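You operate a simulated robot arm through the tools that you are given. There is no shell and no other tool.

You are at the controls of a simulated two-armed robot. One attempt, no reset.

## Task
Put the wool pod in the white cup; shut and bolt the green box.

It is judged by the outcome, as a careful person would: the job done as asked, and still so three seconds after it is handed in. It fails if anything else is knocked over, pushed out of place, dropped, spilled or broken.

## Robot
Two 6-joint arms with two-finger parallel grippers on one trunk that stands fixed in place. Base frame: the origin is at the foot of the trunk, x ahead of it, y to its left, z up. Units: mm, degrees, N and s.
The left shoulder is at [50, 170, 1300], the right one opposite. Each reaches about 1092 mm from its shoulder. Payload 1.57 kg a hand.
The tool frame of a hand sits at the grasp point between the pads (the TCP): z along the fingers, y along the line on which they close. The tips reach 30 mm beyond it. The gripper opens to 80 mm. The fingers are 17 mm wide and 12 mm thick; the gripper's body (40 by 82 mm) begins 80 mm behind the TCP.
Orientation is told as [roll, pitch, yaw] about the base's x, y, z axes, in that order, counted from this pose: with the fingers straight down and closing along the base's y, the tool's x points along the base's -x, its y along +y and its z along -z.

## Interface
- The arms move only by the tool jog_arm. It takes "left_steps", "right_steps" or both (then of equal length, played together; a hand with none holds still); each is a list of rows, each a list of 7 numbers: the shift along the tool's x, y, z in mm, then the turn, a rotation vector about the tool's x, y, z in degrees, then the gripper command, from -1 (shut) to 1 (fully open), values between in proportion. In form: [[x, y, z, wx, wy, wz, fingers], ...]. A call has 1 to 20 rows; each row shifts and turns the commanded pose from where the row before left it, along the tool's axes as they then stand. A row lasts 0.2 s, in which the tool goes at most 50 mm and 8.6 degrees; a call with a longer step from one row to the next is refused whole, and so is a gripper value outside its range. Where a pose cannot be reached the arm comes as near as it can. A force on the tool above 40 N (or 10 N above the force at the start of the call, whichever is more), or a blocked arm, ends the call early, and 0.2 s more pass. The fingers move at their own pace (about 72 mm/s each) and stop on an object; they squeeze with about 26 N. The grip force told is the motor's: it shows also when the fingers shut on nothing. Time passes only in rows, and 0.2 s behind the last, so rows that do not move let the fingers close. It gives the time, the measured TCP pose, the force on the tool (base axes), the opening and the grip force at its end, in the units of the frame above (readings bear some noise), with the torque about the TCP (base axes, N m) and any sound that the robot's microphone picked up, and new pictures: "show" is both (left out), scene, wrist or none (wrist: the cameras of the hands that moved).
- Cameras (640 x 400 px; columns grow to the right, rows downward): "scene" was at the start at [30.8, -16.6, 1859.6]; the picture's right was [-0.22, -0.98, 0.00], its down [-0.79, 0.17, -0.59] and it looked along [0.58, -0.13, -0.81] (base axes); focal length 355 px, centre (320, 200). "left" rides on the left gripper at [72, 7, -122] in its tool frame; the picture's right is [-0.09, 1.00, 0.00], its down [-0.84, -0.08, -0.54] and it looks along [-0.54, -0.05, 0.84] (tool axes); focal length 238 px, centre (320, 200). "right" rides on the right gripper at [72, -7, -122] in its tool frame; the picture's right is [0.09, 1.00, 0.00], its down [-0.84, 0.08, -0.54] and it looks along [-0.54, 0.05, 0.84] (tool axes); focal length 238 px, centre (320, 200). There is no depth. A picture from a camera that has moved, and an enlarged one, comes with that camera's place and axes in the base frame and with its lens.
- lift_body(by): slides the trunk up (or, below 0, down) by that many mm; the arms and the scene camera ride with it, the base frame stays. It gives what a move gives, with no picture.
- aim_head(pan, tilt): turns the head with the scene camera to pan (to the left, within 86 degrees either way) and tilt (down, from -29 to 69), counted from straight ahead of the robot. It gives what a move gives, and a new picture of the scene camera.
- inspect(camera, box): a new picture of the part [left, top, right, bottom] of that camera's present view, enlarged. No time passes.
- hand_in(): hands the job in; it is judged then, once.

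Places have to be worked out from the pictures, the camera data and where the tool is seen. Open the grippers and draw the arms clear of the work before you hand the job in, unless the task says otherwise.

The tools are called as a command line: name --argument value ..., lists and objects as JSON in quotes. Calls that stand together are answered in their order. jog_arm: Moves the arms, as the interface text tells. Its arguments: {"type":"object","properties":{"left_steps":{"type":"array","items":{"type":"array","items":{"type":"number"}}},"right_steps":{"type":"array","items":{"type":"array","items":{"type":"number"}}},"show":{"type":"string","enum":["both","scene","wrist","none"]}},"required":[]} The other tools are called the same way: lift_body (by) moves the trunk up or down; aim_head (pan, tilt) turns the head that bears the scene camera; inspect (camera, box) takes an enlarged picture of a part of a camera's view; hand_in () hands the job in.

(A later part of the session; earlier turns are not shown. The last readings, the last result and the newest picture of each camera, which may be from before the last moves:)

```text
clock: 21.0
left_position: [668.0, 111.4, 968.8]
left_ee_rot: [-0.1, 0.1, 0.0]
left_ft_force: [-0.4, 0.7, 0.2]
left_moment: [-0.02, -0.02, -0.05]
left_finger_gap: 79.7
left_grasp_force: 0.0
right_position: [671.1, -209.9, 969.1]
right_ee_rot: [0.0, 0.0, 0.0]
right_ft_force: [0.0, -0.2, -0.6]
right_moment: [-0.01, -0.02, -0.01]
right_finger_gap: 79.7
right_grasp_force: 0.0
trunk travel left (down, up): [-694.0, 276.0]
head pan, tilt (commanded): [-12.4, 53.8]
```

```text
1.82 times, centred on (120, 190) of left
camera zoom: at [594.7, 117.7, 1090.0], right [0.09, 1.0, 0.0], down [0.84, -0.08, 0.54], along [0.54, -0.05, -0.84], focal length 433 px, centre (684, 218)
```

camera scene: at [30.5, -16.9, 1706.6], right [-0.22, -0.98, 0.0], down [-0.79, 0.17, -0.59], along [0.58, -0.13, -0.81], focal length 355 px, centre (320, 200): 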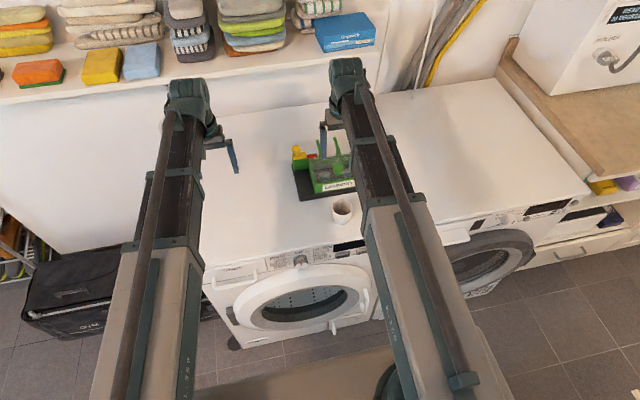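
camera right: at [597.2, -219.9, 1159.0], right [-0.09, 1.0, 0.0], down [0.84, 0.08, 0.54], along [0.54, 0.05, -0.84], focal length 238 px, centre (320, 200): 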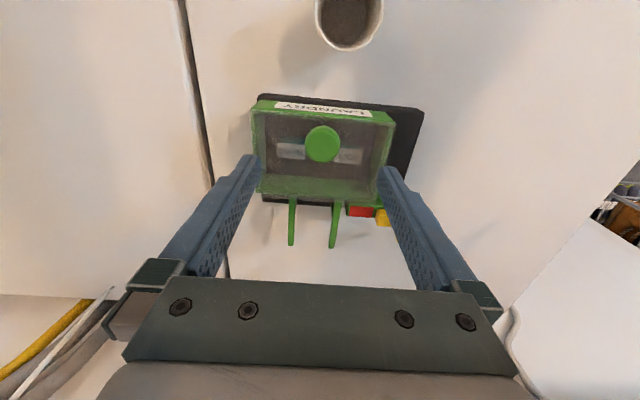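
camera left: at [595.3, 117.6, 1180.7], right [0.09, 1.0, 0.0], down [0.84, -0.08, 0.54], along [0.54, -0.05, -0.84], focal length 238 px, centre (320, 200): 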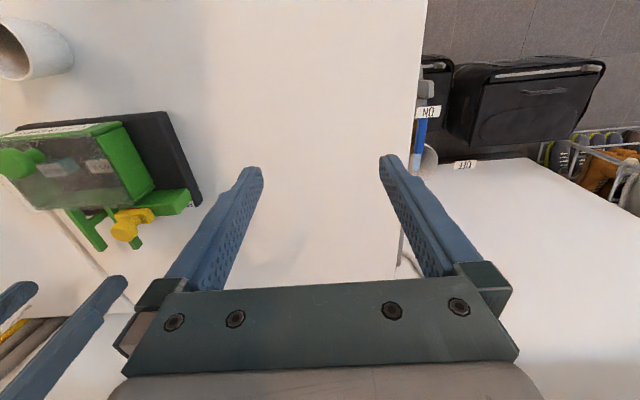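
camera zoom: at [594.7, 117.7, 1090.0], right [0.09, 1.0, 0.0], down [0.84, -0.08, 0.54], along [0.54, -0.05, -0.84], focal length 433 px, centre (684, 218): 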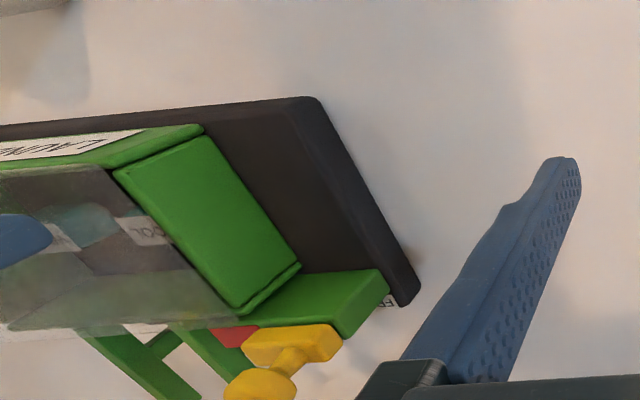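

The knob is centred between the fingers. I close on it.

jog_arm --right_steps '[[1, 0, 0, 0, 0, 0, -1], [0, 0, 0, 0, 0, 0, -1], [0, 0, 0, 0, 0, 0, -1], [0, 0, 0, 0, 0, 0, -1]]' --show "wrist"

```text
clock: 22.0
left_position: [667.4, 112.0, 968.7]
left_ee_rot: [-0.1, 0.1, 0.0]
left_ft_force: [0.1, -0.2, 0.5]
left_moment: [0.0, -0.02, -0.04]
left_finger_gap: 80.0
left_grasp_force: 0.0
right_position: [670.2, -210.3, 968.4]
right_ee_rot: [0.0, 0.0, 0.0]
right_ft_force: [0.7, -3.0, 0.9]
right_moment: [-0.06, 0.03, 0.01]
right_finger_gap: 31.2
right_grasp_force: 25.6
trunk travel left (down, up): [-694.0, 276.0]
head pan, tilt (commanded): [-12.4, 53.8]
camera right: at [599.8, -217.4, 1090.9], right [-0.09, 1.0, 0.0], down [0.84, 0.08, 0.54], along [0.54, 0.05, -0.84], focal length 238 px, centre (320, 200)
```

right: 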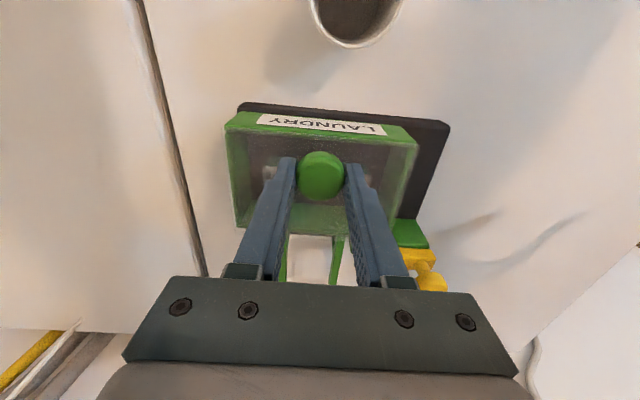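

The knob is held (gap 31.2 mm). I test a rearward slide of 8 mm in small steps, watching the forces.

jog_arm --right_steps '[[-2, 0, 0, 0, 0, 0, -1], [-3, 0, 0, 0, 0, 0, -1], [-3, 0, 0, 0, 0, 0, -1]]' --show "wrist"

inspect --camera "left" --box '[0, 80, 240, 300]'

```text
clock: 22.8
left_position: [667.0, 111.4, 969.1]
left_ee_rot: [0.0, 0.0, 0.0]
left_ft_force: [-0.7, 0.0, -0.9]
left_moment: [0.01, 0.01, -0.02]
left_finger_gap: 79.7
left_grasp_force: 0.1
right_position: [678.0, -210.6, 968.3]
right_ee_rot: [0.0, 0.1, 0.0]
right_ft_force: [0.5, -6.5, 1.1]
right_moment: [-0.18, 0.13, -0.01]
right_finger_gap: 31.0
right_grasp_force: 25.9
trunk travel left (down, up): [-694.0, 276.0]
head pan, tilt (commanded): [-12.4, 53.8]
camera right: at [606.8, -217.3, 1090.9], right [-0.09, 1.0, 0.0], down [0.84, 0.08, 0.54], along [0.54, 0.05, -0.84], focal length 238 px, centre (320, 200)
```

right: 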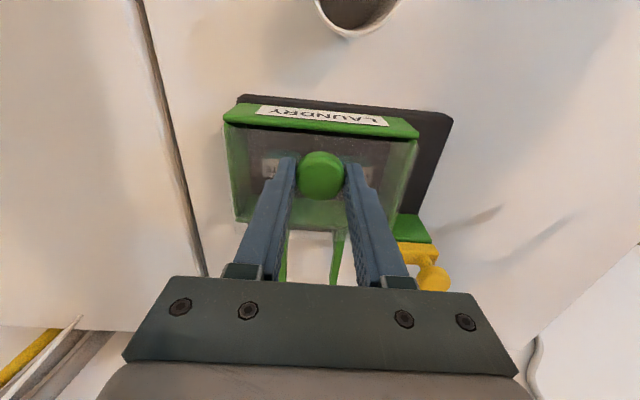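

```text
1.82 times, centred on (120, 190) of left
camera zoom: at [594.7, 117.1, 1090.1], right [0.09, 1.0, 0.0], down [0.84, -0.08, 0.54], along [0.54, -0.05, -0.84], focal length 433 px, centre (684, 218)
```

zoom: 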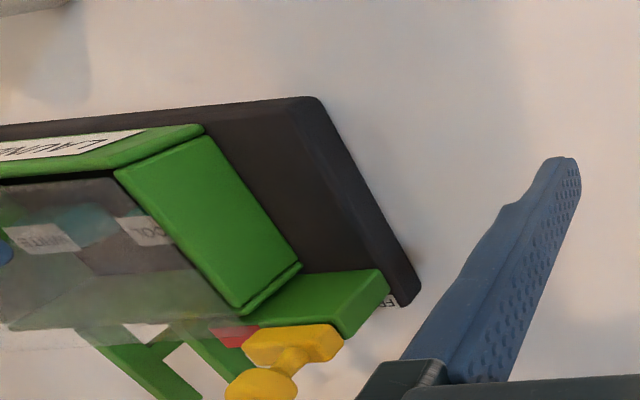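

The lid slides back freely (a gap opens at the front) and the box itself stays put. I continue sliding it rearwards 40 mm with a slight −y trim.

jog_arm --right_steps '[[-4, -0.6, 0, 0, 0, 0, -1], [-6, -0.2, 0, 0, 0, 0, -1], [-6, 0, 0, 0, 0, 0, -1], [-6, 0, 0, 0, 0, 0, -1], [-6, 0, 0, 0, 0, 0, -1], [-6, 0, 0, 0, 0, 0, -1], [-4, 0, 0, 0, 0, 0, -1]]' --show "wrist"

inspect --camera "left" --box '[0, 80, 240, 300]'

```text
clock: 24.4
left_position: [668.0, 110.9, 969.2]
left_ee_rot: [0.0, -0.1, 0.0]
left_ft_force: [-0.3, 0.7, 0.1]
left_moment: [-0.02, 0.0, 0.0]
left_finger_gap: 80.0
left_grasp_force: 0.0
right_position: [716.5, -211.0, 968.4]
right_ee_rot: [0.0, 0.0, 0.0]
right_ft_force: [0.2, 3.6, 0.1]
right_moment: [0.09, 0.05, 0.0]
right_finger_gap: 30.8
right_grasp_force: 26.1
trunk travel left (down, up): [-694.0, 276.0]
head pan, tilt (commanded): [-12.4, 53.8]
camera right: at [645.7, -217.6, 1090.9], right [-0.09, 1.0, 0.0], down [0.84, 0.08, 0.54], along [0.54, 0.05, -0.84], focal length 238 px, centre (320, 200)
```

right: 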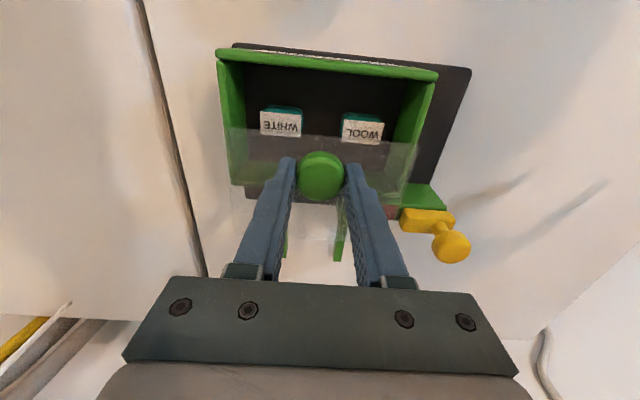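

```text
1.82 times, centred on (120, 190) of left
camera zoom: at [594.9, 118.2, 1089.8], right [0.09, 1.0, 0.0], down [0.84, -0.08, 0.54], along [0.54, -0.05, -0.84], focal length 433 px, centre (684, 218)
```

zoom: 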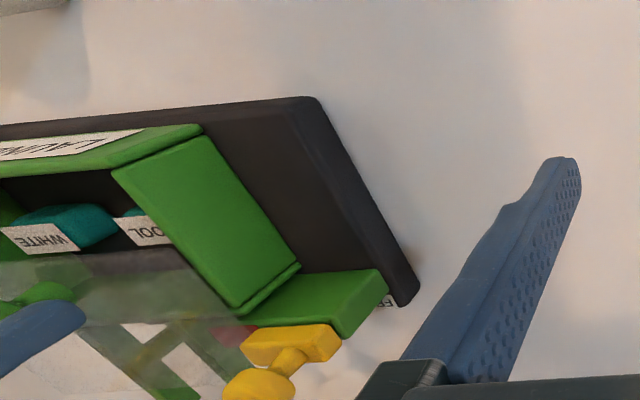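

Both teal pods with white labels are coming clear. I keep sliding the lid back another 30 mm.

jog_arm --right_steps '[[-5, 0.3, 0, 0, 0, 0, -1], [-5, 0.1, 0, 0, 0, 0, -1], [-5, 0, 0, 0, 0, 0, -1], [-5, 0, 0, 0, 0, 0, -1], [-5, 0, 0, 0, 0, 0, -1], [-5, 0, 0, 0, 0, 0, -1]]' --show "wrist"

```text
clock: 25.8
left_position: [667.1, 112.6, 968.9]
left_ee_rot: [0.0, -0.1, 0.0]
left_ft_force: [0.4, 0.0, -0.4]
left_moment: [-0.01, 0.02, -0.02]
left_finger_gap: 80.2
left_grasp_force: 0.1
right_position: [746.6, -209.6, 967.8]
right_ee_rot: [0.0, -0.1, 0.0]
right_ft_force: [0.0, 3.4, -1.0]
right_moment: [0.14, 0.12, 0.06]
right_finger_gap: 31.1
right_grasp_force: 25.9
trunk travel left (down, up): [-694.0, 276.0]
head pan, tilt (commanded): [-12.4, 53.8]
camera right: at [675.6, -217.4, 1090.9], right [-0.09, 1.0, 0.0], down [0.84, 0.08, 0.54], along [0.54, 0.05, -0.84], focal length 238 px, centre (320, 200)
```

right: 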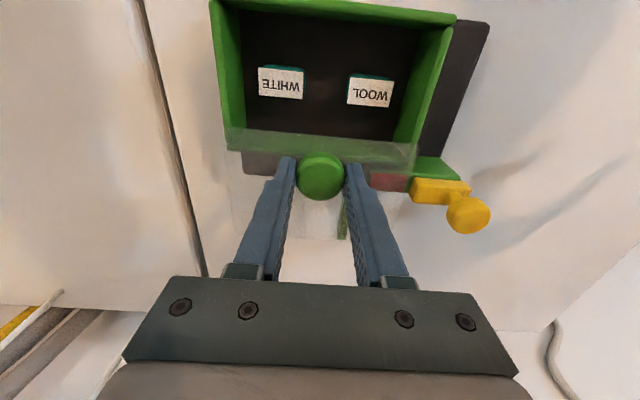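

The lid is back 76 mm (its rear edge near the rail ends) and both pods are uncovered; there is no spring-back force. I release the knob and rise.

jog_arm --right_steps '[[0, 0, 0, 0, 0, 0, -0.1], [0, 0, 0, 0, 0, 0, 0.4], [0, 0, 0, 0, 0, 0, 0.8], [0, 0, 0, 0, 0, 0, 0.8]]' --show "wrist"

lift_body --by 70

jog_arm --right_steps '[[15, 8, 0, 0, 0, 0, 1], [15, 8, 0, 0, 0, 0, 1], [15, 8, 0, 0, 0, 0, 1], [0, 8, 0, 0, 0, 0, 1]]' --show "both"

inspect --camera "right" --box '[200, 40, 440, 260]'

inspect --camera "left" --box '[0, 80, 240, 300]'

```text
clock: 26.8
left_position: [667.8, 111.1, 969.0]
left_ee_rot: [-0.1, 0.0, -0.1]
left_ft_force: [-0.6, 0.7, 0.2]
left_moment: [0.0, 0.0, 0.01]
left_finger_gap: 80.0
left_grasp_force: 0.0
right_position: [746.0, -209.4, 968.4]
right_ee_rot: [0.1, 0.0, 0.0]
right_ft_force: [-0.1, 1.2, -0.5]
right_moment: [0.02, -0.02, 0.02]
right_finger_gap: 72.0
right_grasp_force: 0.1
trunk travel left (down, up): [-694.0, 276.0]
head pan, tilt (commanded): [-12.4, 53.8]
camera right: at [675.4, -217.6, 1090.9], right [-0.09, 1.0, 0.0], down [0.84, 0.08, 0.54], along [0.54, 0.05, -0.84], focal length 238 px, centre (320, 200)
```

right: 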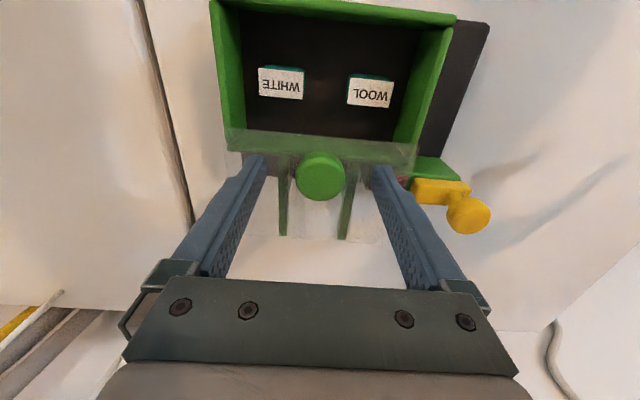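

```text
clock: 27.9
left_position: [667.8, 111.0, 1038.2]
left_ee_rot: [0.0, 0.1, 0.0]
left_ft_force: [-0.2, 0.4, 0.6]
left_moment: [-0.01, 0.02, -0.03]
left_finger_gap: 80.0
left_grasp_force: 0.0
right_position: [745.4, -210.9, 1037.8]
right_ee_rot: [0.0, -0.1, 0.1]
right_ft_force: [0.5, -0.3, 0.0]
right_moment: [0.0, 0.01, 0.01]
right_finger_gap: 72.3
right_grasp_force: 0.0
trunk travel left (down, up): [-764.0, 206.0]
head pan, tilt (commanded): [-12.4, 53.8]
```

```text
clock: 28.9
left_position: [667.9, 111.7, 1038.6]
left_ee_rot: [0.0, 0.1, 0.0]
left_ft_force: [-0.3, 0.1, -0.6]
left_moment: [-0.03, -0.01, 0.01]
left_finger_gap: 79.7
left_grasp_force: 0.0
right_position: [701.4, -176.7, 1037.5]
right_ee_rot: [0.0, 0.0, -0.1]
right_ft_force: [-0.3, 0.3, -0.3]
right_moment: [0.03, 0.0, 0.01]
right_finger_gap: 79.9
right_grasp_force: 0.0
trunk travel left (down, up): [-764.0, 206.0]
head pan, tilt (commanded): [-12.4, 53.8]
camera scene: at [31.0, -16.5, 1708.6], right [-0.22, -0.98, 0.0], down [-0.79, 0.17, -0.59], along [0.58, -0.13, -0.81], focal length 355 px, centre (320, 200)
camera right: at [630.6, -184.8, 1160.9], right [-0.09, 1.0, 0.0], down [0.84, 0.08, 0.54], along [0.54, 0.05, -0.84], focal length 238 px, centre (320, 200)
```

scene: 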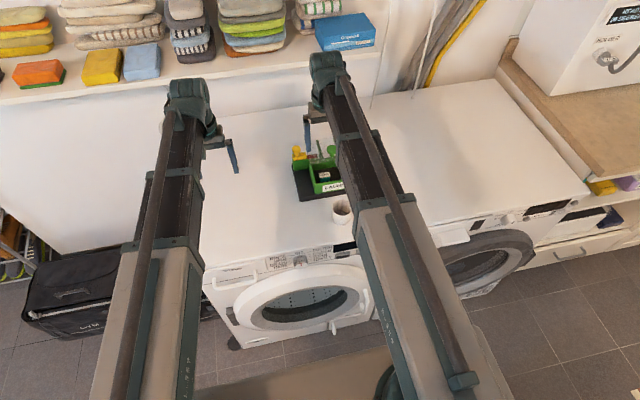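
right: 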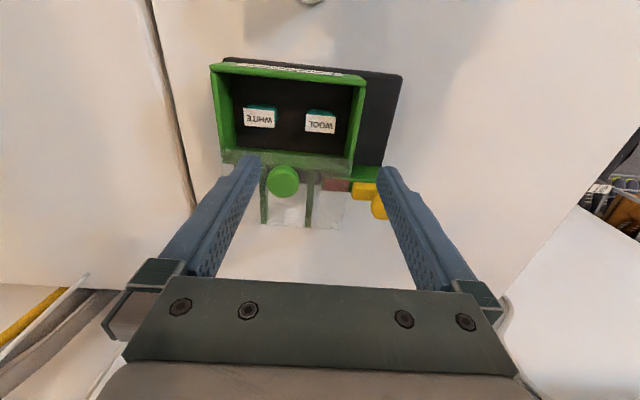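

```text
1.82 times, centred on (320, 150) of right
camera zoom: at [630.6, -184.8, 1160.9], right [-0.09, 1.0, 0.0], down [0.84, 0.08, 0.54], along [0.54, 0.05, -0.84], focal length 433 px, centre (320, 291)
```

zoom: 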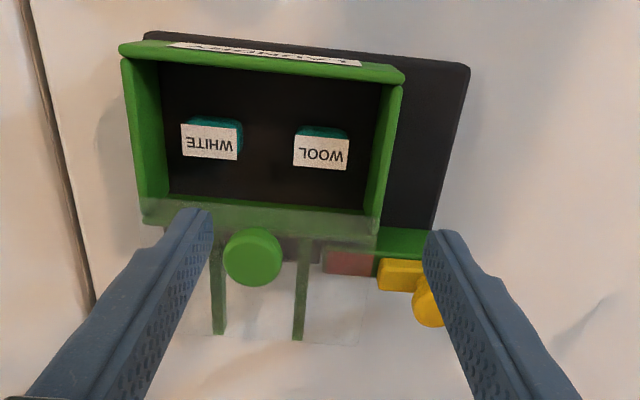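

```text
1.82 times, centred on (120, 190) of left
camera zoom: at [595.0, 117.7, 1159.9], right [0.09, 1.0, 0.0], down [0.84, -0.08, 0.54], along [0.54, -0.05, -0.84], focal length 433 px, centre (684, 218)
```

zoom: 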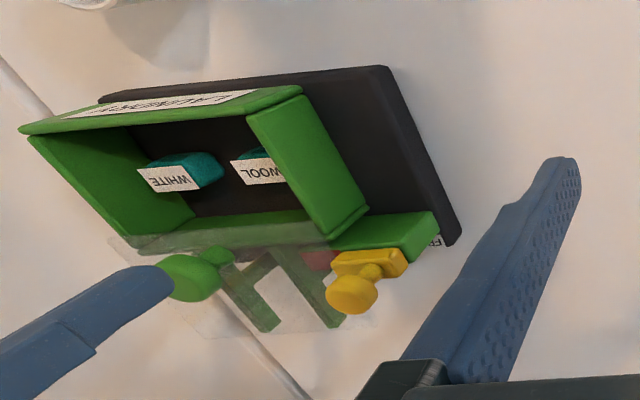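

The lid stays open. I compute the WOOL pod's label top at about (701, −178, 899), 33 mm wide in y, with the box's left inner wall at y≈−144. I lower 60 mm (tips still above the walls) for a closer measurement before reaching in.

lift_body --by -60

inspect --camera "right" --box '[220, 20, 420, 220]'

inspect --camera "right" --box '[280, 60, 380, 140]'

inspect --camera "scene" --box '[270, 120, 370, 220]'

```text
clock: 29.9
left_position: [667.9, 111.8, 979.5]
left_ee_rot: [0.0, 0.1, 0.0]
left_ft_force: [0.0, 0.0, 0.6]
left_moment: [-0.04, 0.02, -0.03]
left_finger_gap: 80.0
left_grasp_force: 0.0
right_position: [700.6, -177.3, 978.7]
right_ee_rot: [0.0, 0.0, 0.0]
right_ft_force: [-0.2, 1.1, -0.1]
right_moment: [-0.02, 0.02, -0.01]
right_finger_gap: 79.9
right_grasp_force: 0.1
trunk travel left (down, up): [-704.0, 266.0]
head pan, tilt (commanded): [-12.4, 53.8]
```

```text
2.00 times, centred on (320, 120) of right
camera zoom: at [630.4, -184.8, 1101.0], right [-0.09, 1.0, 0.0], down [0.84, 0.08, 0.54], along [0.54, 0.05, -0.84], focal length 477 px, centre (320, 360)
```

zoom: 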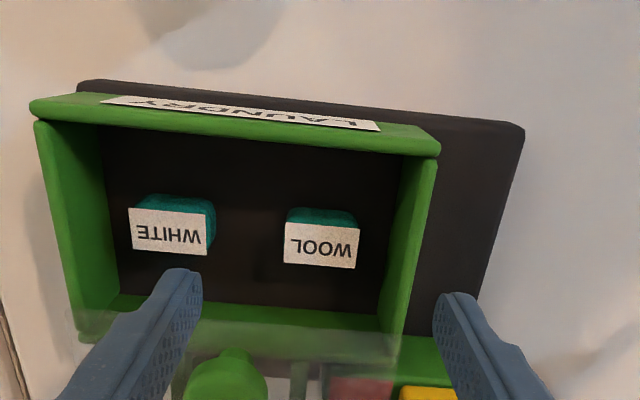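

```text
5.00 times, centred on (330, 100) of right
camera zoom: at [630.4, -184.8, 1101.0], right [-0.09, 1.0, 0.0], down [0.84, 0.08, 0.54], along [0.54, 0.05, -0.84], focal length 1192 px, centre (270, 700)
```

zoom: 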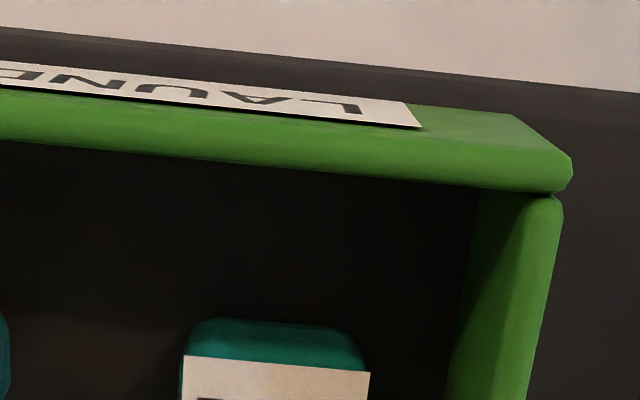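

```text
4.00 times, centred on (320, 170) of scene
camera zoom: at [30.6, -16.6, 1648.7], right [-0.22, -0.98, 0.0], down [-0.79, 0.17, -0.59], along [0.58, -0.13, -0.81], focal length 1421 px, centre (320, 320)
```

zoom: 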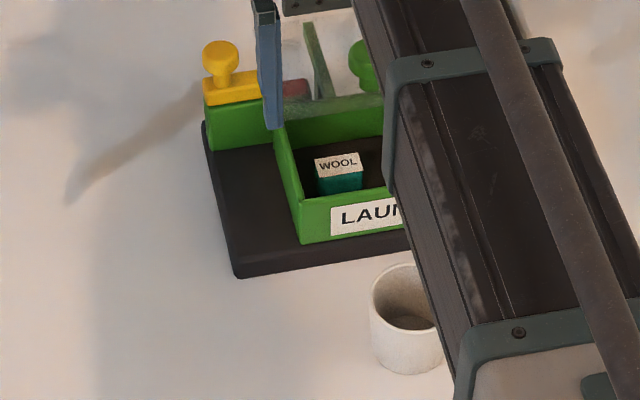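

The pod's sides come out at y≈−194 and −162, leaving about 18 mm to the left wall. Before reaching in I check the finger profile (there is a step on the outside) with close-up views of the fingers.

inspect --camera "left" --box '[160, 140, 280, 300]'

inspect --camera "left" --box '[0, 100, 240, 300]'

inspect --camera "right" --box '[200, 130, 440, 300]'

```text
2.50 times, centred on (220, 220) of left
camera zoom: at [594.7, 117.7, 1100.0], right [0.09, 1.0, 0.0], down [0.84, -0.08, 0.54], along [0.54, -0.05, -0.84], focal length 596 px, centre (570, 150)
```

zoom: 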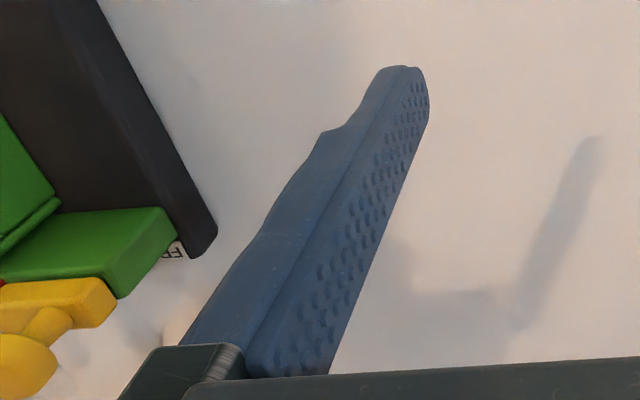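

```text
2.00 times, centred on (120, 200) of left
camera zoom: at [594.7, 117.7, 1100.0], right [0.09, 1.0, 0.0], down [0.84, -0.08, 0.54], along [0.54, -0.05, -0.84], focal length 477 px, centre (720, 200)
```

zoom: 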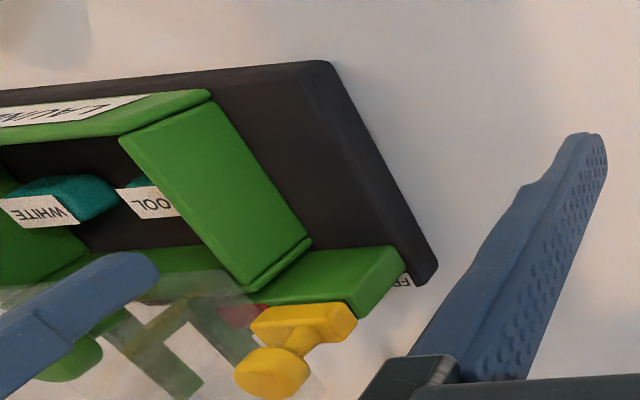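

```text
2.35 times, centred on (320, 215) of right
camera zoom: at [630.4, -184.8, 1101.0], right [-0.09, 1.0, 0.0], down [0.84, 0.08, 0.54], along [0.54, 0.05, -0.84], focal length 561 px, centre (320, 165)
```

zoom: 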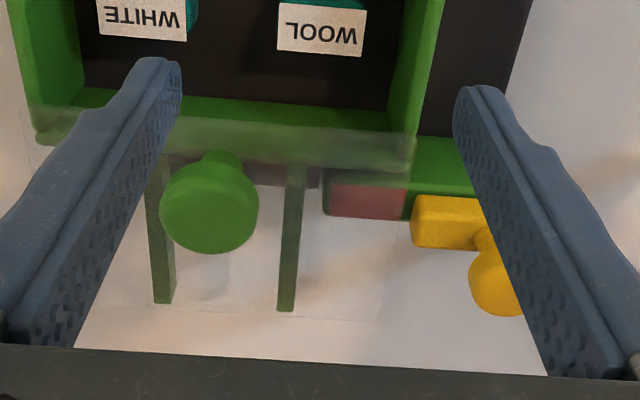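

The fingers are thinner at the tips (step about 38 mm up), which helps clearance. I set the opening to 42 mm, centre at y≈−179.5, and go down 35 mm first so the tips pass the rim but stay above the pod.

jog_arm --right_steps '[[0, -2.2, 0, 0, 0, 0, 0.05], [0, 0, 0, 0, 0, 0, 0.05], [0, 0, 0, 0, 0, 0, 0.05]]' --show "none"

lift_body --by -35

inspect --camera "right" --box '[200, 60, 440, 240]'

inspect --camera "left" --box '[0, 100, 240, 300]'

inspect --camera "scene" --box '[270, 100, 370, 200]'

```text
clock: 30.7
left_position: [667.0, 111.3, 979.3]
left_ee_rot: [0.1, 0.1, 0.0]
left_ft_force: [0.2, 0.0, -0.2]
left_moment: [-0.01, 0.01, 0.01]
left_finger_gap: 80.0
left_grasp_force: 0.0
right_position: [701.5, -177.6, 978.3]
right_ee_rot: [0.1, 0.0, -0.1]
right_ft_force: [-0.9, -0.5, -1.1]
right_moment: [0.0, 0.01, -0.02]
right_finger_gap: 42.2
right_grasp_force: 0.1
trunk travel left (down, up): [-704.0, 266.0]
head pan, tilt (commanded): [-12.4, 53.8]
```

```text
clock: 31.5
left_position: [666.9, 110.9, 943.8]
left_ee_rot: [0.0, 0.0, 0.0]
left_ft_force: [0.4, -0.6, 0.6]
left_moment: [-0.02, -0.01, 0.01]
left_finger_gap: 80.0
left_grasp_force: 0.0
right_position: [700.3, -179.4, 943.2]
right_ee_rot: [0.0, -0.1, 0.1]
right_ft_force: [0.0, 0.7, 0.5]
right_moment: [0.0, 0.01, -0.01]
right_finger_gap: 42.0
right_grasp_force: 0.0
trunk travel left (down, up): [-669.0, 301.0]
head pan, tilt (commanded): [-12.4, 53.8]
```

```text
2.22 times, centred on (320, 150) of right
camera zoom: at [630.5, -186.4, 1066.0], right [-0.09, 1.0, 0.0], down [0.84, 0.08, 0.54], along [0.54, 0.05, -0.84], focal length 530 px, centre (320, 311)
```

zoom: 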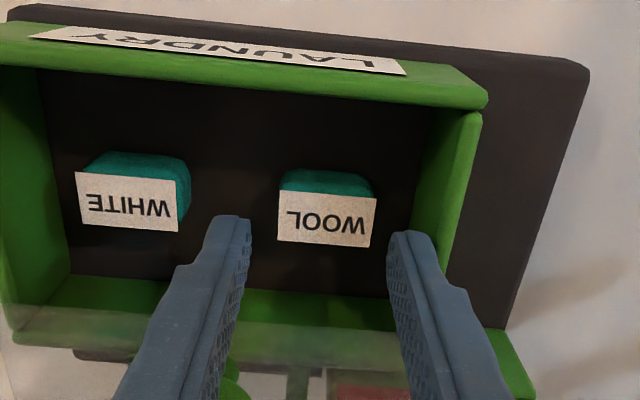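

```text
2.00 times, centred on (120, 200) of left
camera zoom: at [594.7, 117.7, 1065.0], right [0.09, 1.0, 0.0], down [0.84, -0.08, 0.54], along [0.54, -0.05, -0.84], focal length 477 px, centre (720, 200)
```

zoom: 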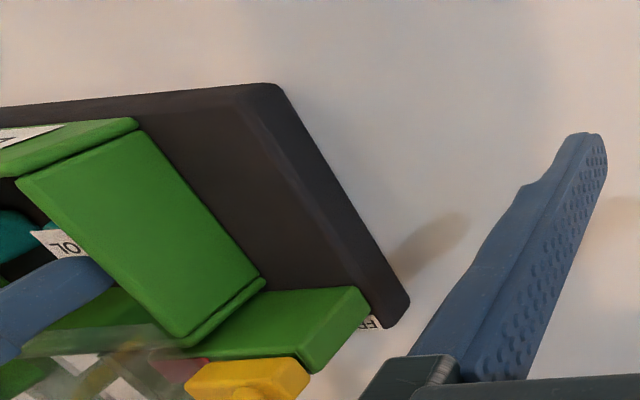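

```text
4.00 times, centred on (320, 150) of scene
camera zoom: at [30.6, -16.6, 1613.6], right [-0.22, -0.98, 0.0], down [-0.79, 0.17, -0.59], along [0.58, -0.13, -0.81], focal length 1421 px, centre (320, 400)
```

zoom: 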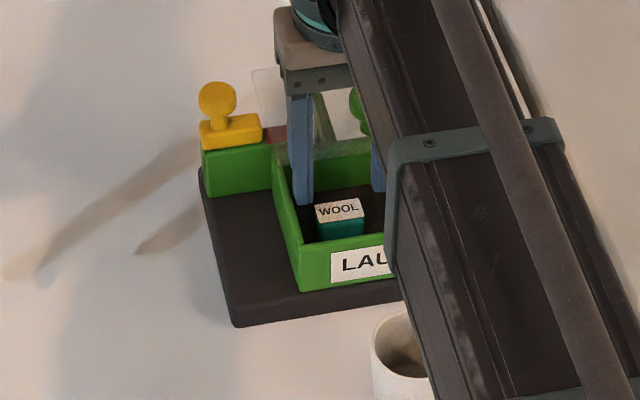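

The tips are inside the box on either side of the pod with clear margins to the wall. I go down the remaining 29 mm in two stages.

lift_body --by -17

inspect --camera "right" --box '[200, 60, 440, 240]'

```text
clock: 32.1
left_position: [666.7, 111.2, 926.5]
left_ee_rot: [0.0, 0.0, 0.1]
left_ft_force: [0.1, 0.1, 0.0]
left_moment: [0.0, -0.01, 0.0]
left_finger_gap: 80.0
left_grasp_force: 0.1
right_position: [701.5, -178.4, 926.7]
right_ee_rot: [0.1, 0.0, -0.1]
right_ft_force: [0.5, 0.0, 1.0]
right_moment: [0.01, -0.02, -0.02]
right_finger_gap: 42.1
right_grasp_force: 0.2
trunk travel left (down, up): [-652.0, 318.0]
head pan, tilt (commanded): [-12.4, 53.8]
```

```text
2.22 times, centred on (320, 150) of right
camera zoom: at [630.5, -186.4, 1049.0], right [-0.09, 1.0, 0.0], down [0.84, 0.08, 0.54], along [0.54, 0.05, -0.84], focal length 530 px, centre (320, 311)
```

zoom: 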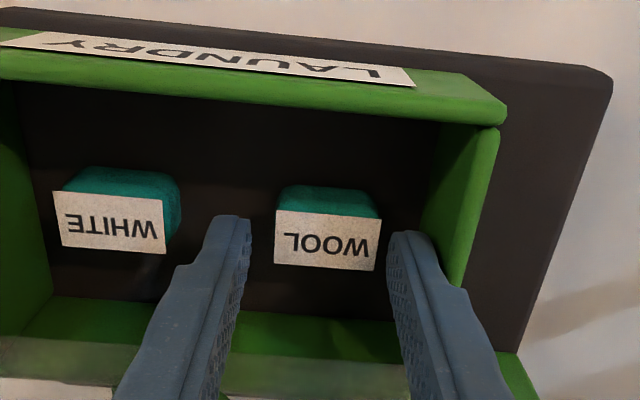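

No contact; the tips are level with the label top and clear on both sides. I go down 13 mm more.

lift_body --by -13

jog_arm --right_steps '[[0, 0, 0, 0, 0, 0, -0.1], [0, 0, 0, 0, 0, 0, -0.3], [0, 0, 0, 0, 0, 0, -0.6], [0, 0, 0, 0, 0, 0, -1], [0, 0, 0, 0, 0, 0, -1]]' --show "wrist"

inspect --camera "right" --box '[200, 60, 440, 240]'

```text
clock: 32.8
left_position: [666.0, 111.8, 913.9]
left_ee_rot: [0.0, 0.0, 0.0]
left_ft_force: [-0.6, 0.0, 0.1]
left_moment: [0.02, 0.02, 0.02]
left_finger_gap: 80.0
left_grasp_force: 0.0
right_position: [701.0, -178.0, 913.6]
right_ee_rot: [0.1, -0.1, 0.0]
right_ft_force: [0.4, 0.4, 0.0]
right_moment: [0.0, -0.02, -0.03]
right_finger_gap: 41.9
right_grasp_force: 0.1
trunk travel left (down, up): [-639.0, 331.0]
head pan, tilt (commanded): [-12.4, 53.8]
```

```text
clock: 34.0
left_position: [666.2, 111.4, 912.7]
left_ee_rot: [0.0, 0.0, 0.1]
left_ft_force: [0.0, -0.4, -0.7]
left_moment: [0.02, -0.02, -0.04]
left_finger_gap: 79.8
left_grasp_force: 0.2
right_position: [701.4, -178.4, 913.2]
right_ee_rot: [-0.1, 0.0, 0.0]
right_ft_force: [0.4, 0.3, 0.7]
right_moment: [-0.04, -0.01, 0.0]
right_finger_gap: 32.9
right_grasp_force: 26.0
trunk travel left (down, up): [-639.0, 331.0]
head pan, tilt (commanded): [-12.4, 53.8]
camera right: at [630.6, -186.4, 1035.9], right [-0.09, 1.0, 0.0], down [0.84, 0.08, 0.54], along [0.54, 0.05, -0.84], focal length 238 px, centre (320, 200)
```

right: 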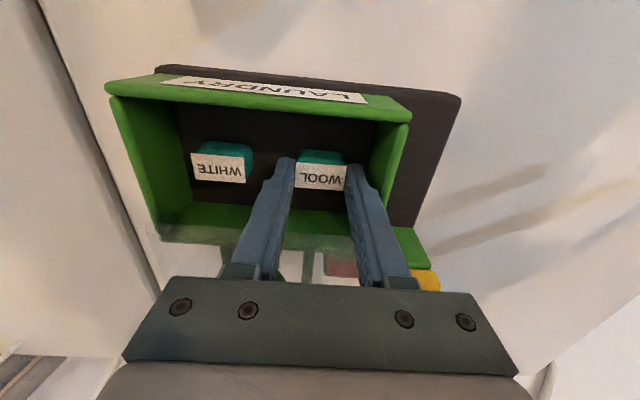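

```text
2.22 times, centred on (320, 150) of right
camera zoom: at [630.6, -186.4, 1035.9], right [-0.09, 1.0, 0.0], down [0.84, 0.08, 0.54], along [0.54, 0.05, -0.84], focal length 530 px, centre (320, 311)
```

zoom: 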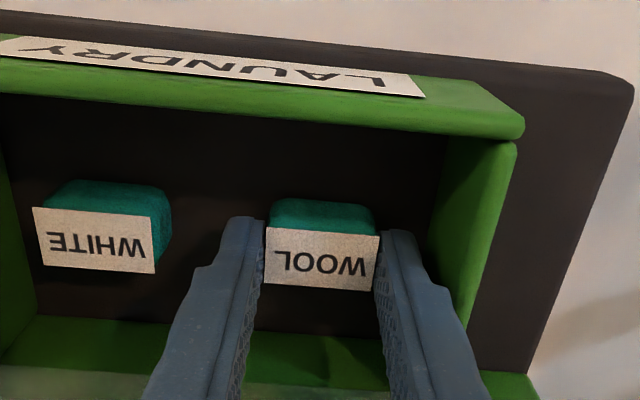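

The wool pod is gripped (gap 32.9 mm, 26 N). I lift it out, first 40 mm to check the hold.

lift_body --by 40

inspect --camera "right" --box '[200, 60, 440, 240]'

inspect --camera "left" --box '[0, 60, 240, 300]'

inspect --camera "scene" --box '[270, 100, 390, 220]'

```text
clock: 34.8
left_position: [667.1, 111.9, 953.6]
left_ee_rot: [0.1, 0.0, 0.0]
left_ft_force: [-0.4, 0.9, -0.5]
left_moment: [0.01, 0.0, 0.03]
left_finger_gap: 80.1
left_grasp_force: 0.1
right_position: [702.4, -179.2, 952.7]
right_ee_rot: [0.0, 0.1, 0.0]
right_ft_force: [0.1, -0.1, 0.0]
right_moment: [-0.03, -0.01, 0.0]
right_finger_gap: 0.0
right_grasp_force: 20.7
trunk travel left (down, up): [-679.0, 291.0]
head pan, tilt (commanded): [-12.4, 53.8]
```

```text
2.22 times, centred on (320, 150) of right
camera zoom: at [630.8, -186.4, 1075.8], right [-0.09, 1.0, 0.0], down [0.84, 0.08, 0.54], along [0.54, 0.05, -0.84], focal length 530 px, centre (320, 311)
```

zoom: 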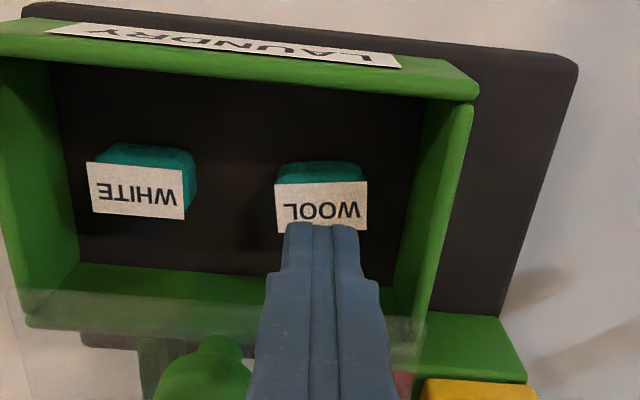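

```text
1.67 times, centred on (120, 180) of left
camera zoom: at [595.1, 117.7, 1074.8], right [0.09, 1.0, 0.0], down [0.84, -0.08, 0.54], along [0.54, -0.05, -0.84], focal length 397 px, centre (653, 233)
```

zoom: 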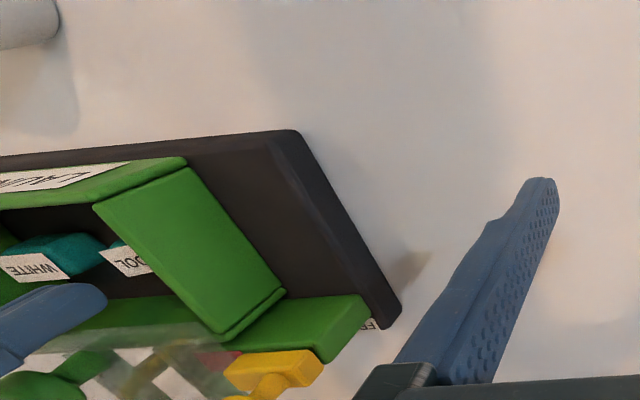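

```text
3.33 times, centred on (330, 160) of scene
camera zoom: at [31.1, -16.6, 1623.6], right [-0.22, -0.98, 0.0], down [-0.79, 0.17, -0.59], along [0.58, -0.13, -0.81], focal length 1184 px, centre (287, 333)
```

zoom: 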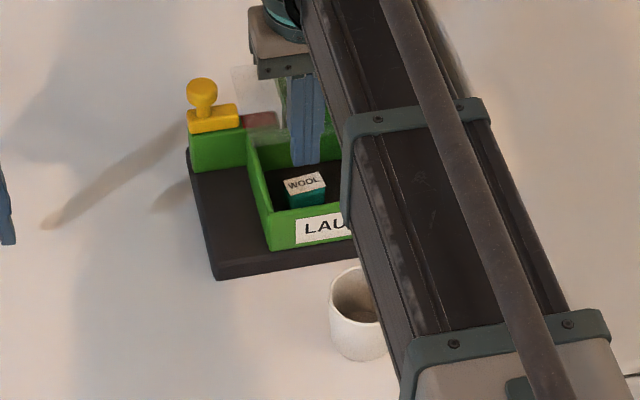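

The pod slipped out of the grip and still sits in its place (gap 0). The pod appears to span z≈876–899, so I reopen to 42 mm and take a deeper hold with the tips just above the box floor.

jog_arm --right_steps '[[0, 0, 0, 0, 0, 0, -0.5], [0, 0, 0, 0, 0, 0, 0.05], [0, 0, 0, 0, 0, 0, 0.05], [0, 0, 0, 0, 0, 0, 0.05]]' --show "wrist"

inspect --camera "right" --box '[260, 80, 380, 200]'

```text
clock: 35.8
left_position: [667.3, 110.0, 953.3]
left_ee_rot: [0.0, 0.1, 0.0]
left_ft_force: [0.6, 0.2, 0.1]
left_moment: [0.0, -0.01, 0.01]
left_finger_gap: 80.2
left_grasp_force: 0.1
right_position: [700.9, -180.2, 953.5]
right_ee_rot: [0.0, 0.0, 0.1]
right_ft_force: [-0.4, 0.3, -0.4]
right_moment: [-0.02, 0.01, 0.01]
right_finger_gap: 42.1
right_grasp_force: 0.1
trunk travel left (down, up): [-679.0, 291.0]
head pan, tilt (commanded): [-12.4, 53.8]
camera right: at [630.6, -186.4, 1075.9], right [-0.09, 1.0, 0.0], down [0.84, 0.08, 0.54], along [0.54, 0.05, -0.84], focal length 238 px, centre (320, 200)
```

right: 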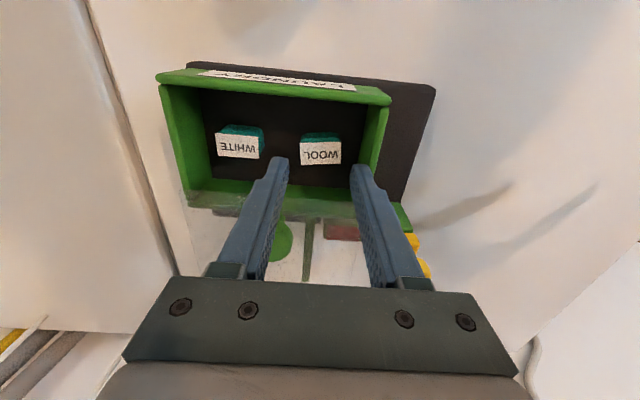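

```text
3.33 times, centred on (320, 140) of right
camera zoom: at [630.6, -186.4, 1075.9], right [-0.09, 1.0, 0.0], down [0.84, 0.08, 0.54], along [0.54, 0.05, -0.84], focal length 794 px, centre (320, 400)
```

zoom: 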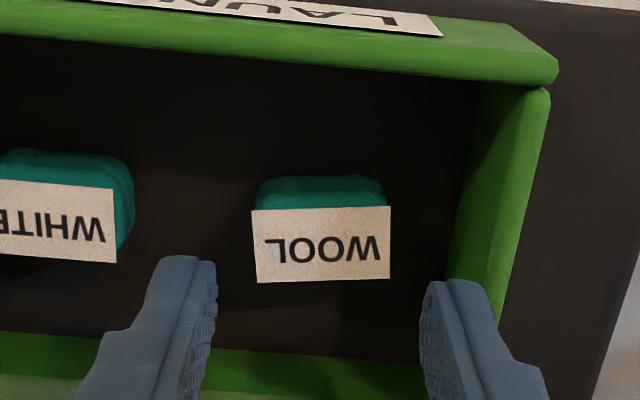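

The pod sits slightly turned but still centred at about (701, −180). I go down again in stages to put the tips at z≈879.

lift_body --by -30

lift_body --by -14

inspect --camera "right" --box '[260, 80, 380, 200]'

```text
clock: 36.5
left_position: [667.5, 110.6, 924.3]
left_ee_rot: [0.0, -0.1, 0.0]
left_ft_force: [-0.1, -1.2, -0.2]
left_moment: [-0.02, -0.03, 0.01]
left_finger_gap: 80.1
left_grasp_force: 0.1
right_position: [702.3, -179.8, 924.1]
right_ee_rot: [0.0, -0.1, 0.0]
right_ft_force: [0.3, 0.2, -0.2]
right_moment: [0.0, 0.01, -0.01]
right_finger_gap: 41.9
right_grasp_force: 0.0
trunk travel left (down, up): [-649.0, 321.0]
head pan, tilt (commanded): [-12.4, 53.8]
```

```text
clock: 37.2
left_position: [665.6, 112.0, 911.7]
left_ee_rot: [0.0, -0.1, -0.1]
left_ft_force: [0.4, -0.6, 0.4]
left_moment: [0.01, 0.01, -0.03]
left_finger_gap: 80.2
left_grasp_force: 0.1
right_position: [700.9, -178.2, 911.8]
right_ee_rot: [0.0, -0.2, 0.0]
right_ft_force: [10.2, -0.9, 37.5]
right_moment: [1.33, 0.15, -0.38]
right_finger_gap: 41.2
right_grasp_force: 0.1
trunk travel left (down, up): [-635.0, 335.0]
head pan, tilt (commanded): [-12.4, 53.8]
```

```text
3.33 times, centred on (320, 140) of right
camera zoom: at [630.2, -186.0, 1033.5], right [-0.09, 1.0, 0.0], down [0.83, 0.08, 0.55], along [0.54, 0.05, -0.84], focal length 794 px, centre (320, 400)
```

zoom: 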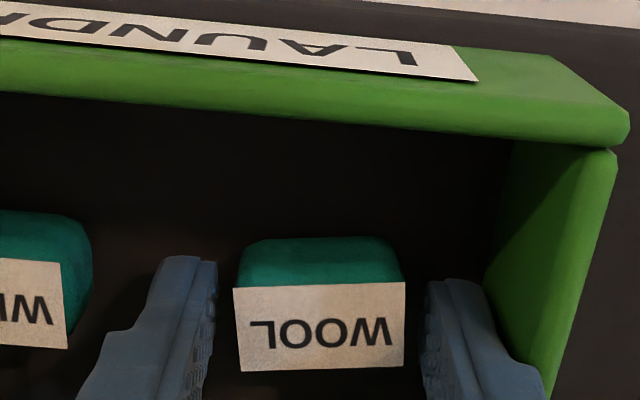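

A 37 N upward force with +1.33 N·m about x means the outer step of the +y finger is sitting on the left wall's rim. I back up 6 mm at once, shift the hand 2 mm to −y and narrow the gap to 38 mm.

lift_body --by 6

jog_arm --right_steps '[[0, -1, 0, 0, 0, 0, -0.03], [0, -1, 0, 0, 0, 0, -0.05], [0, 0, 0, 0, 0, 0, -0.05]]' --show "none"

inspect --camera "right" --box '[260, 80, 380, 200]'

inspect --camera "left" --box '[0, 60, 240, 300]'

```text
clock: 37.7
left_position: [667.7, 112.0, 914.7]
left_ee_rot: [0.1, 0.1, 0.0]
left_ft_force: [-0.8, -0.2, 0.9]
left_moment: [-0.01, 0.02, -0.01]
left_finger_gap: 79.9
left_grasp_force: 0.0
right_position: [701.7, -178.9, 914.8]
right_ee_rot: [0.0, 0.1, 0.0]
right_ft_force: [0.3, 1.1, 0.5]
right_moment: [0.02, 0.05, 0.02]
right_finger_gap: 42.0
right_grasp_force: 0.0
trunk travel left (down, up): [-641.0, 329.0]
head pan, tilt (commanded): [-12.4, 53.8]
```

```text
clock: 38.5
left_position: [666.8, 113.1, 915.4]
left_ee_rot: [0.0, 0.0, 0.1]
left_ft_force: [-0.4, -0.2, -0.3]
left_moment: [0.02, -0.03, -0.01]
left_finger_gap: 80.0
left_grasp_force: 0.0
right_position: [700.6, -180.2, 916.0]
right_ee_rot: [0.0, 0.0, 0.0]
right_ft_force: [-0.2, 0.1, 0.3]
right_moment: [0.02, -0.03, 0.01]
right_finger_gap: 38.2
right_grasp_force: 0.3
trunk travel left (down, up): [-641.0, 329.0]
head pan, tilt (commanded): [-12.4, 53.8]
```

```text
3.33 times, centred on (320, 140) of right
camera zoom: at [630.5, -188.5, 1037.9], right [-0.09, 1.0, 0.0], down [0.84, 0.08, 0.54], along [0.54, 0.05, -0.84], focal length 794 px, centre (320, 400)
```

zoom: 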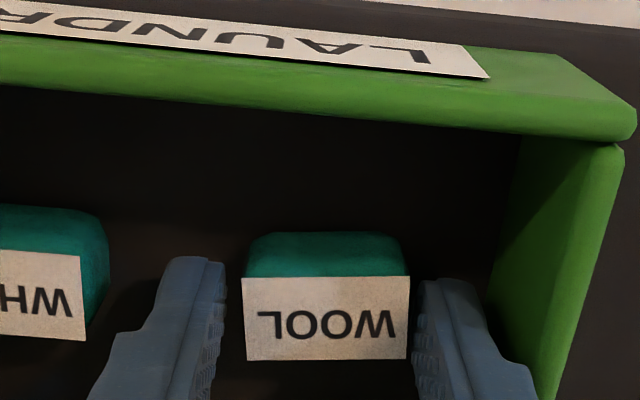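

```text
1.67 times, centred on (120, 180) of left
camera zoom: at [594.9, 117.7, 1036.9], right [0.09, 1.0, 0.0], down [0.84, -0.08, 0.54], along [0.54, -0.05, -0.84], focal length 397 px, centre (653, 233)
```

zoom: 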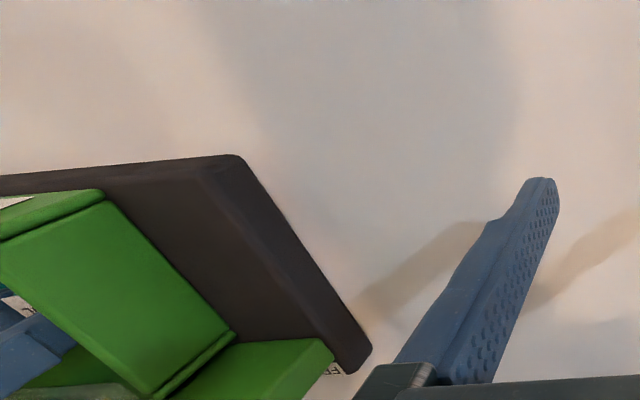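

Contact is gone and the fingers bracket the pod closely. I lower 7 mm and check the force.

lift_body --by -7

```text
clock: 39.1
left_position: [667.4, 111.5, 908.7]
left_ee_rot: [0.0, 0.0, 0.0]
left_ft_force: [0.2, -0.4, 0.1]
left_moment: [0.01, 0.0, 0.01]
left_finger_gap: 80.0
left_grasp_force: 0.1
right_position: [701.4, -182.4, 908.0]
right_ee_rot: [0.1, 0.0, 0.1]
right_ft_force: [0.0, 0.2, -0.6]
right_moment: [-0.01, 0.03, 0.02]
right_finger_gap: 37.9
right_grasp_force: 0.0
trunk travel left (down, up): [-634.0, 336.0]
head pan, tilt (commanded): [-12.4, 53.8]
```

No contact now. I close the fingers on the pod.

jog_arm --right_steps '[[0, 0, 0, 0, 0, 0, -0.2], [0, 0, 0, 0, 0, 0, -0.5], [0, 0, 0, 0, 0, 0, -1], [0, 0, 0, 0, 0, 0, -1], [0, 0, 0, 0, 0, 0, -1]]' --show "none"

lift_body --by 5

inspect --camera "right" --box '[260, 80, 380, 200]'

```text
clock: 40.3
left_position: [666.0, 111.8, 908.6]
left_ee_rot: [-0.1, -0.1, 0.0]
left_ft_force: [0.7, 0.6, -0.8]
left_moment: [-0.01, -0.03, 0.0]
left_finger_gap: 79.9
left_grasp_force: 0.0
right_position: [700.5, -180.6, 908.0]
right_ee_rot: [0.0, 0.0, -0.1]
right_ft_force: [0.0, -0.8, 0.8]
right_moment: [0.01, 0.01, 0.01]
right_finger_gap: 32.8
right_grasp_force: 25.5
trunk travel left (down, up): [-634.0, 336.0]
head pan, tilt (commanded): [-12.4, 53.8]
```

```text
clock: 40.8
left_position: [666.0, 111.0, 913.3]
left_ee_rot: [0.1, 0.0, 0.0]
left_ft_force: [0.3, 0.7, 0.5]
left_moment: [-0.03, 0.0, 0.0]
left_finger_gap: 80.0
left_grasp_force: 0.2
right_position: [701.5, -181.3, 914.2]
right_ee_rot: [0.0, -0.1, 0.0]
right_ft_force: [0.1, -0.3, -0.5]
right_moment: [0.01, -0.01, 0.01]
right_finger_gap: 32.7
right_grasp_force: 25.8
trunk travel left (down, up): [-639.0, 331.0]
head pan, tilt (commanded): [-12.4, 53.8]
```

```text
3.33 times, centred on (320, 140) of right
camera zoom: at [630.6, -188.5, 1035.8], right [-0.09, 1.0, 0.0], down [0.84, 0.08, 0.54], along [0.54, 0.05, -0.84], focal length 794 px, centre (320, 400)
```

zoom: 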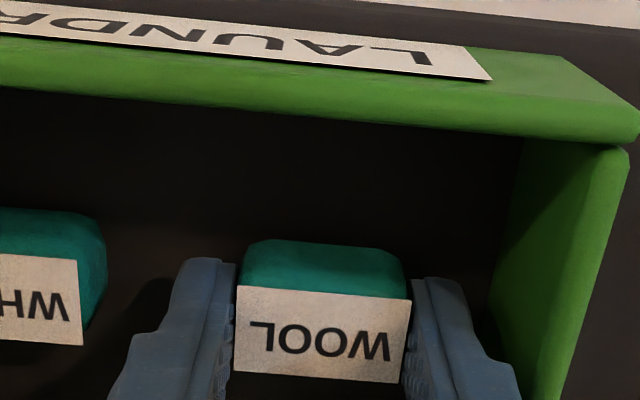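

The label appears slightly larger, consistent with the pod rising with the hand. I lift a further 10 mm and check the gap and position again.

lift_body --by 10

inspect --camera "right" --box '[260, 80, 380, 200]'

```text
clock: 41.4
left_position: [666.2, 111.5, 923.2]
left_ee_rot: [-0.1, 0.0, -0.1]
left_ft_force: [0.3, -0.2, 0.2]
left_moment: [-0.01, 0.0, 0.01]
left_finger_gap: 80.0
left_grasp_force: 0.1
right_position: [701.6, -181.3, 922.9]
right_ee_rot: [-0.1, -0.1, 0.0]
right_ft_force: [0.6, 0.4, -1.1]
right_moment: [0.0, -0.01, -0.01]
right_finger_gap: 32.7
right_grasp_force: 26.0
trunk travel left (down, up): [-649.0, 321.0]
head pan, tilt (commanded): [-12.4, 53.8]
```

```text
3.33 times, centred on (320, 140) of right
camera zoom: at [630.7, -188.5, 1045.8], right [-0.09, 1.0, 0.0], down [0.84, 0.08, 0.54], along [0.54, 0.05, -0.84], focal length 794 px, centre (320, 400)
```

zoom: 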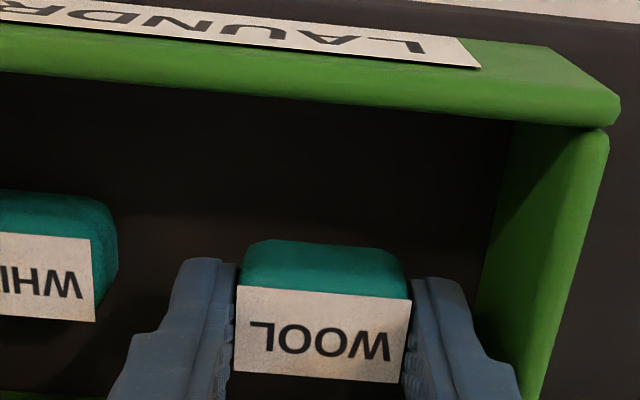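

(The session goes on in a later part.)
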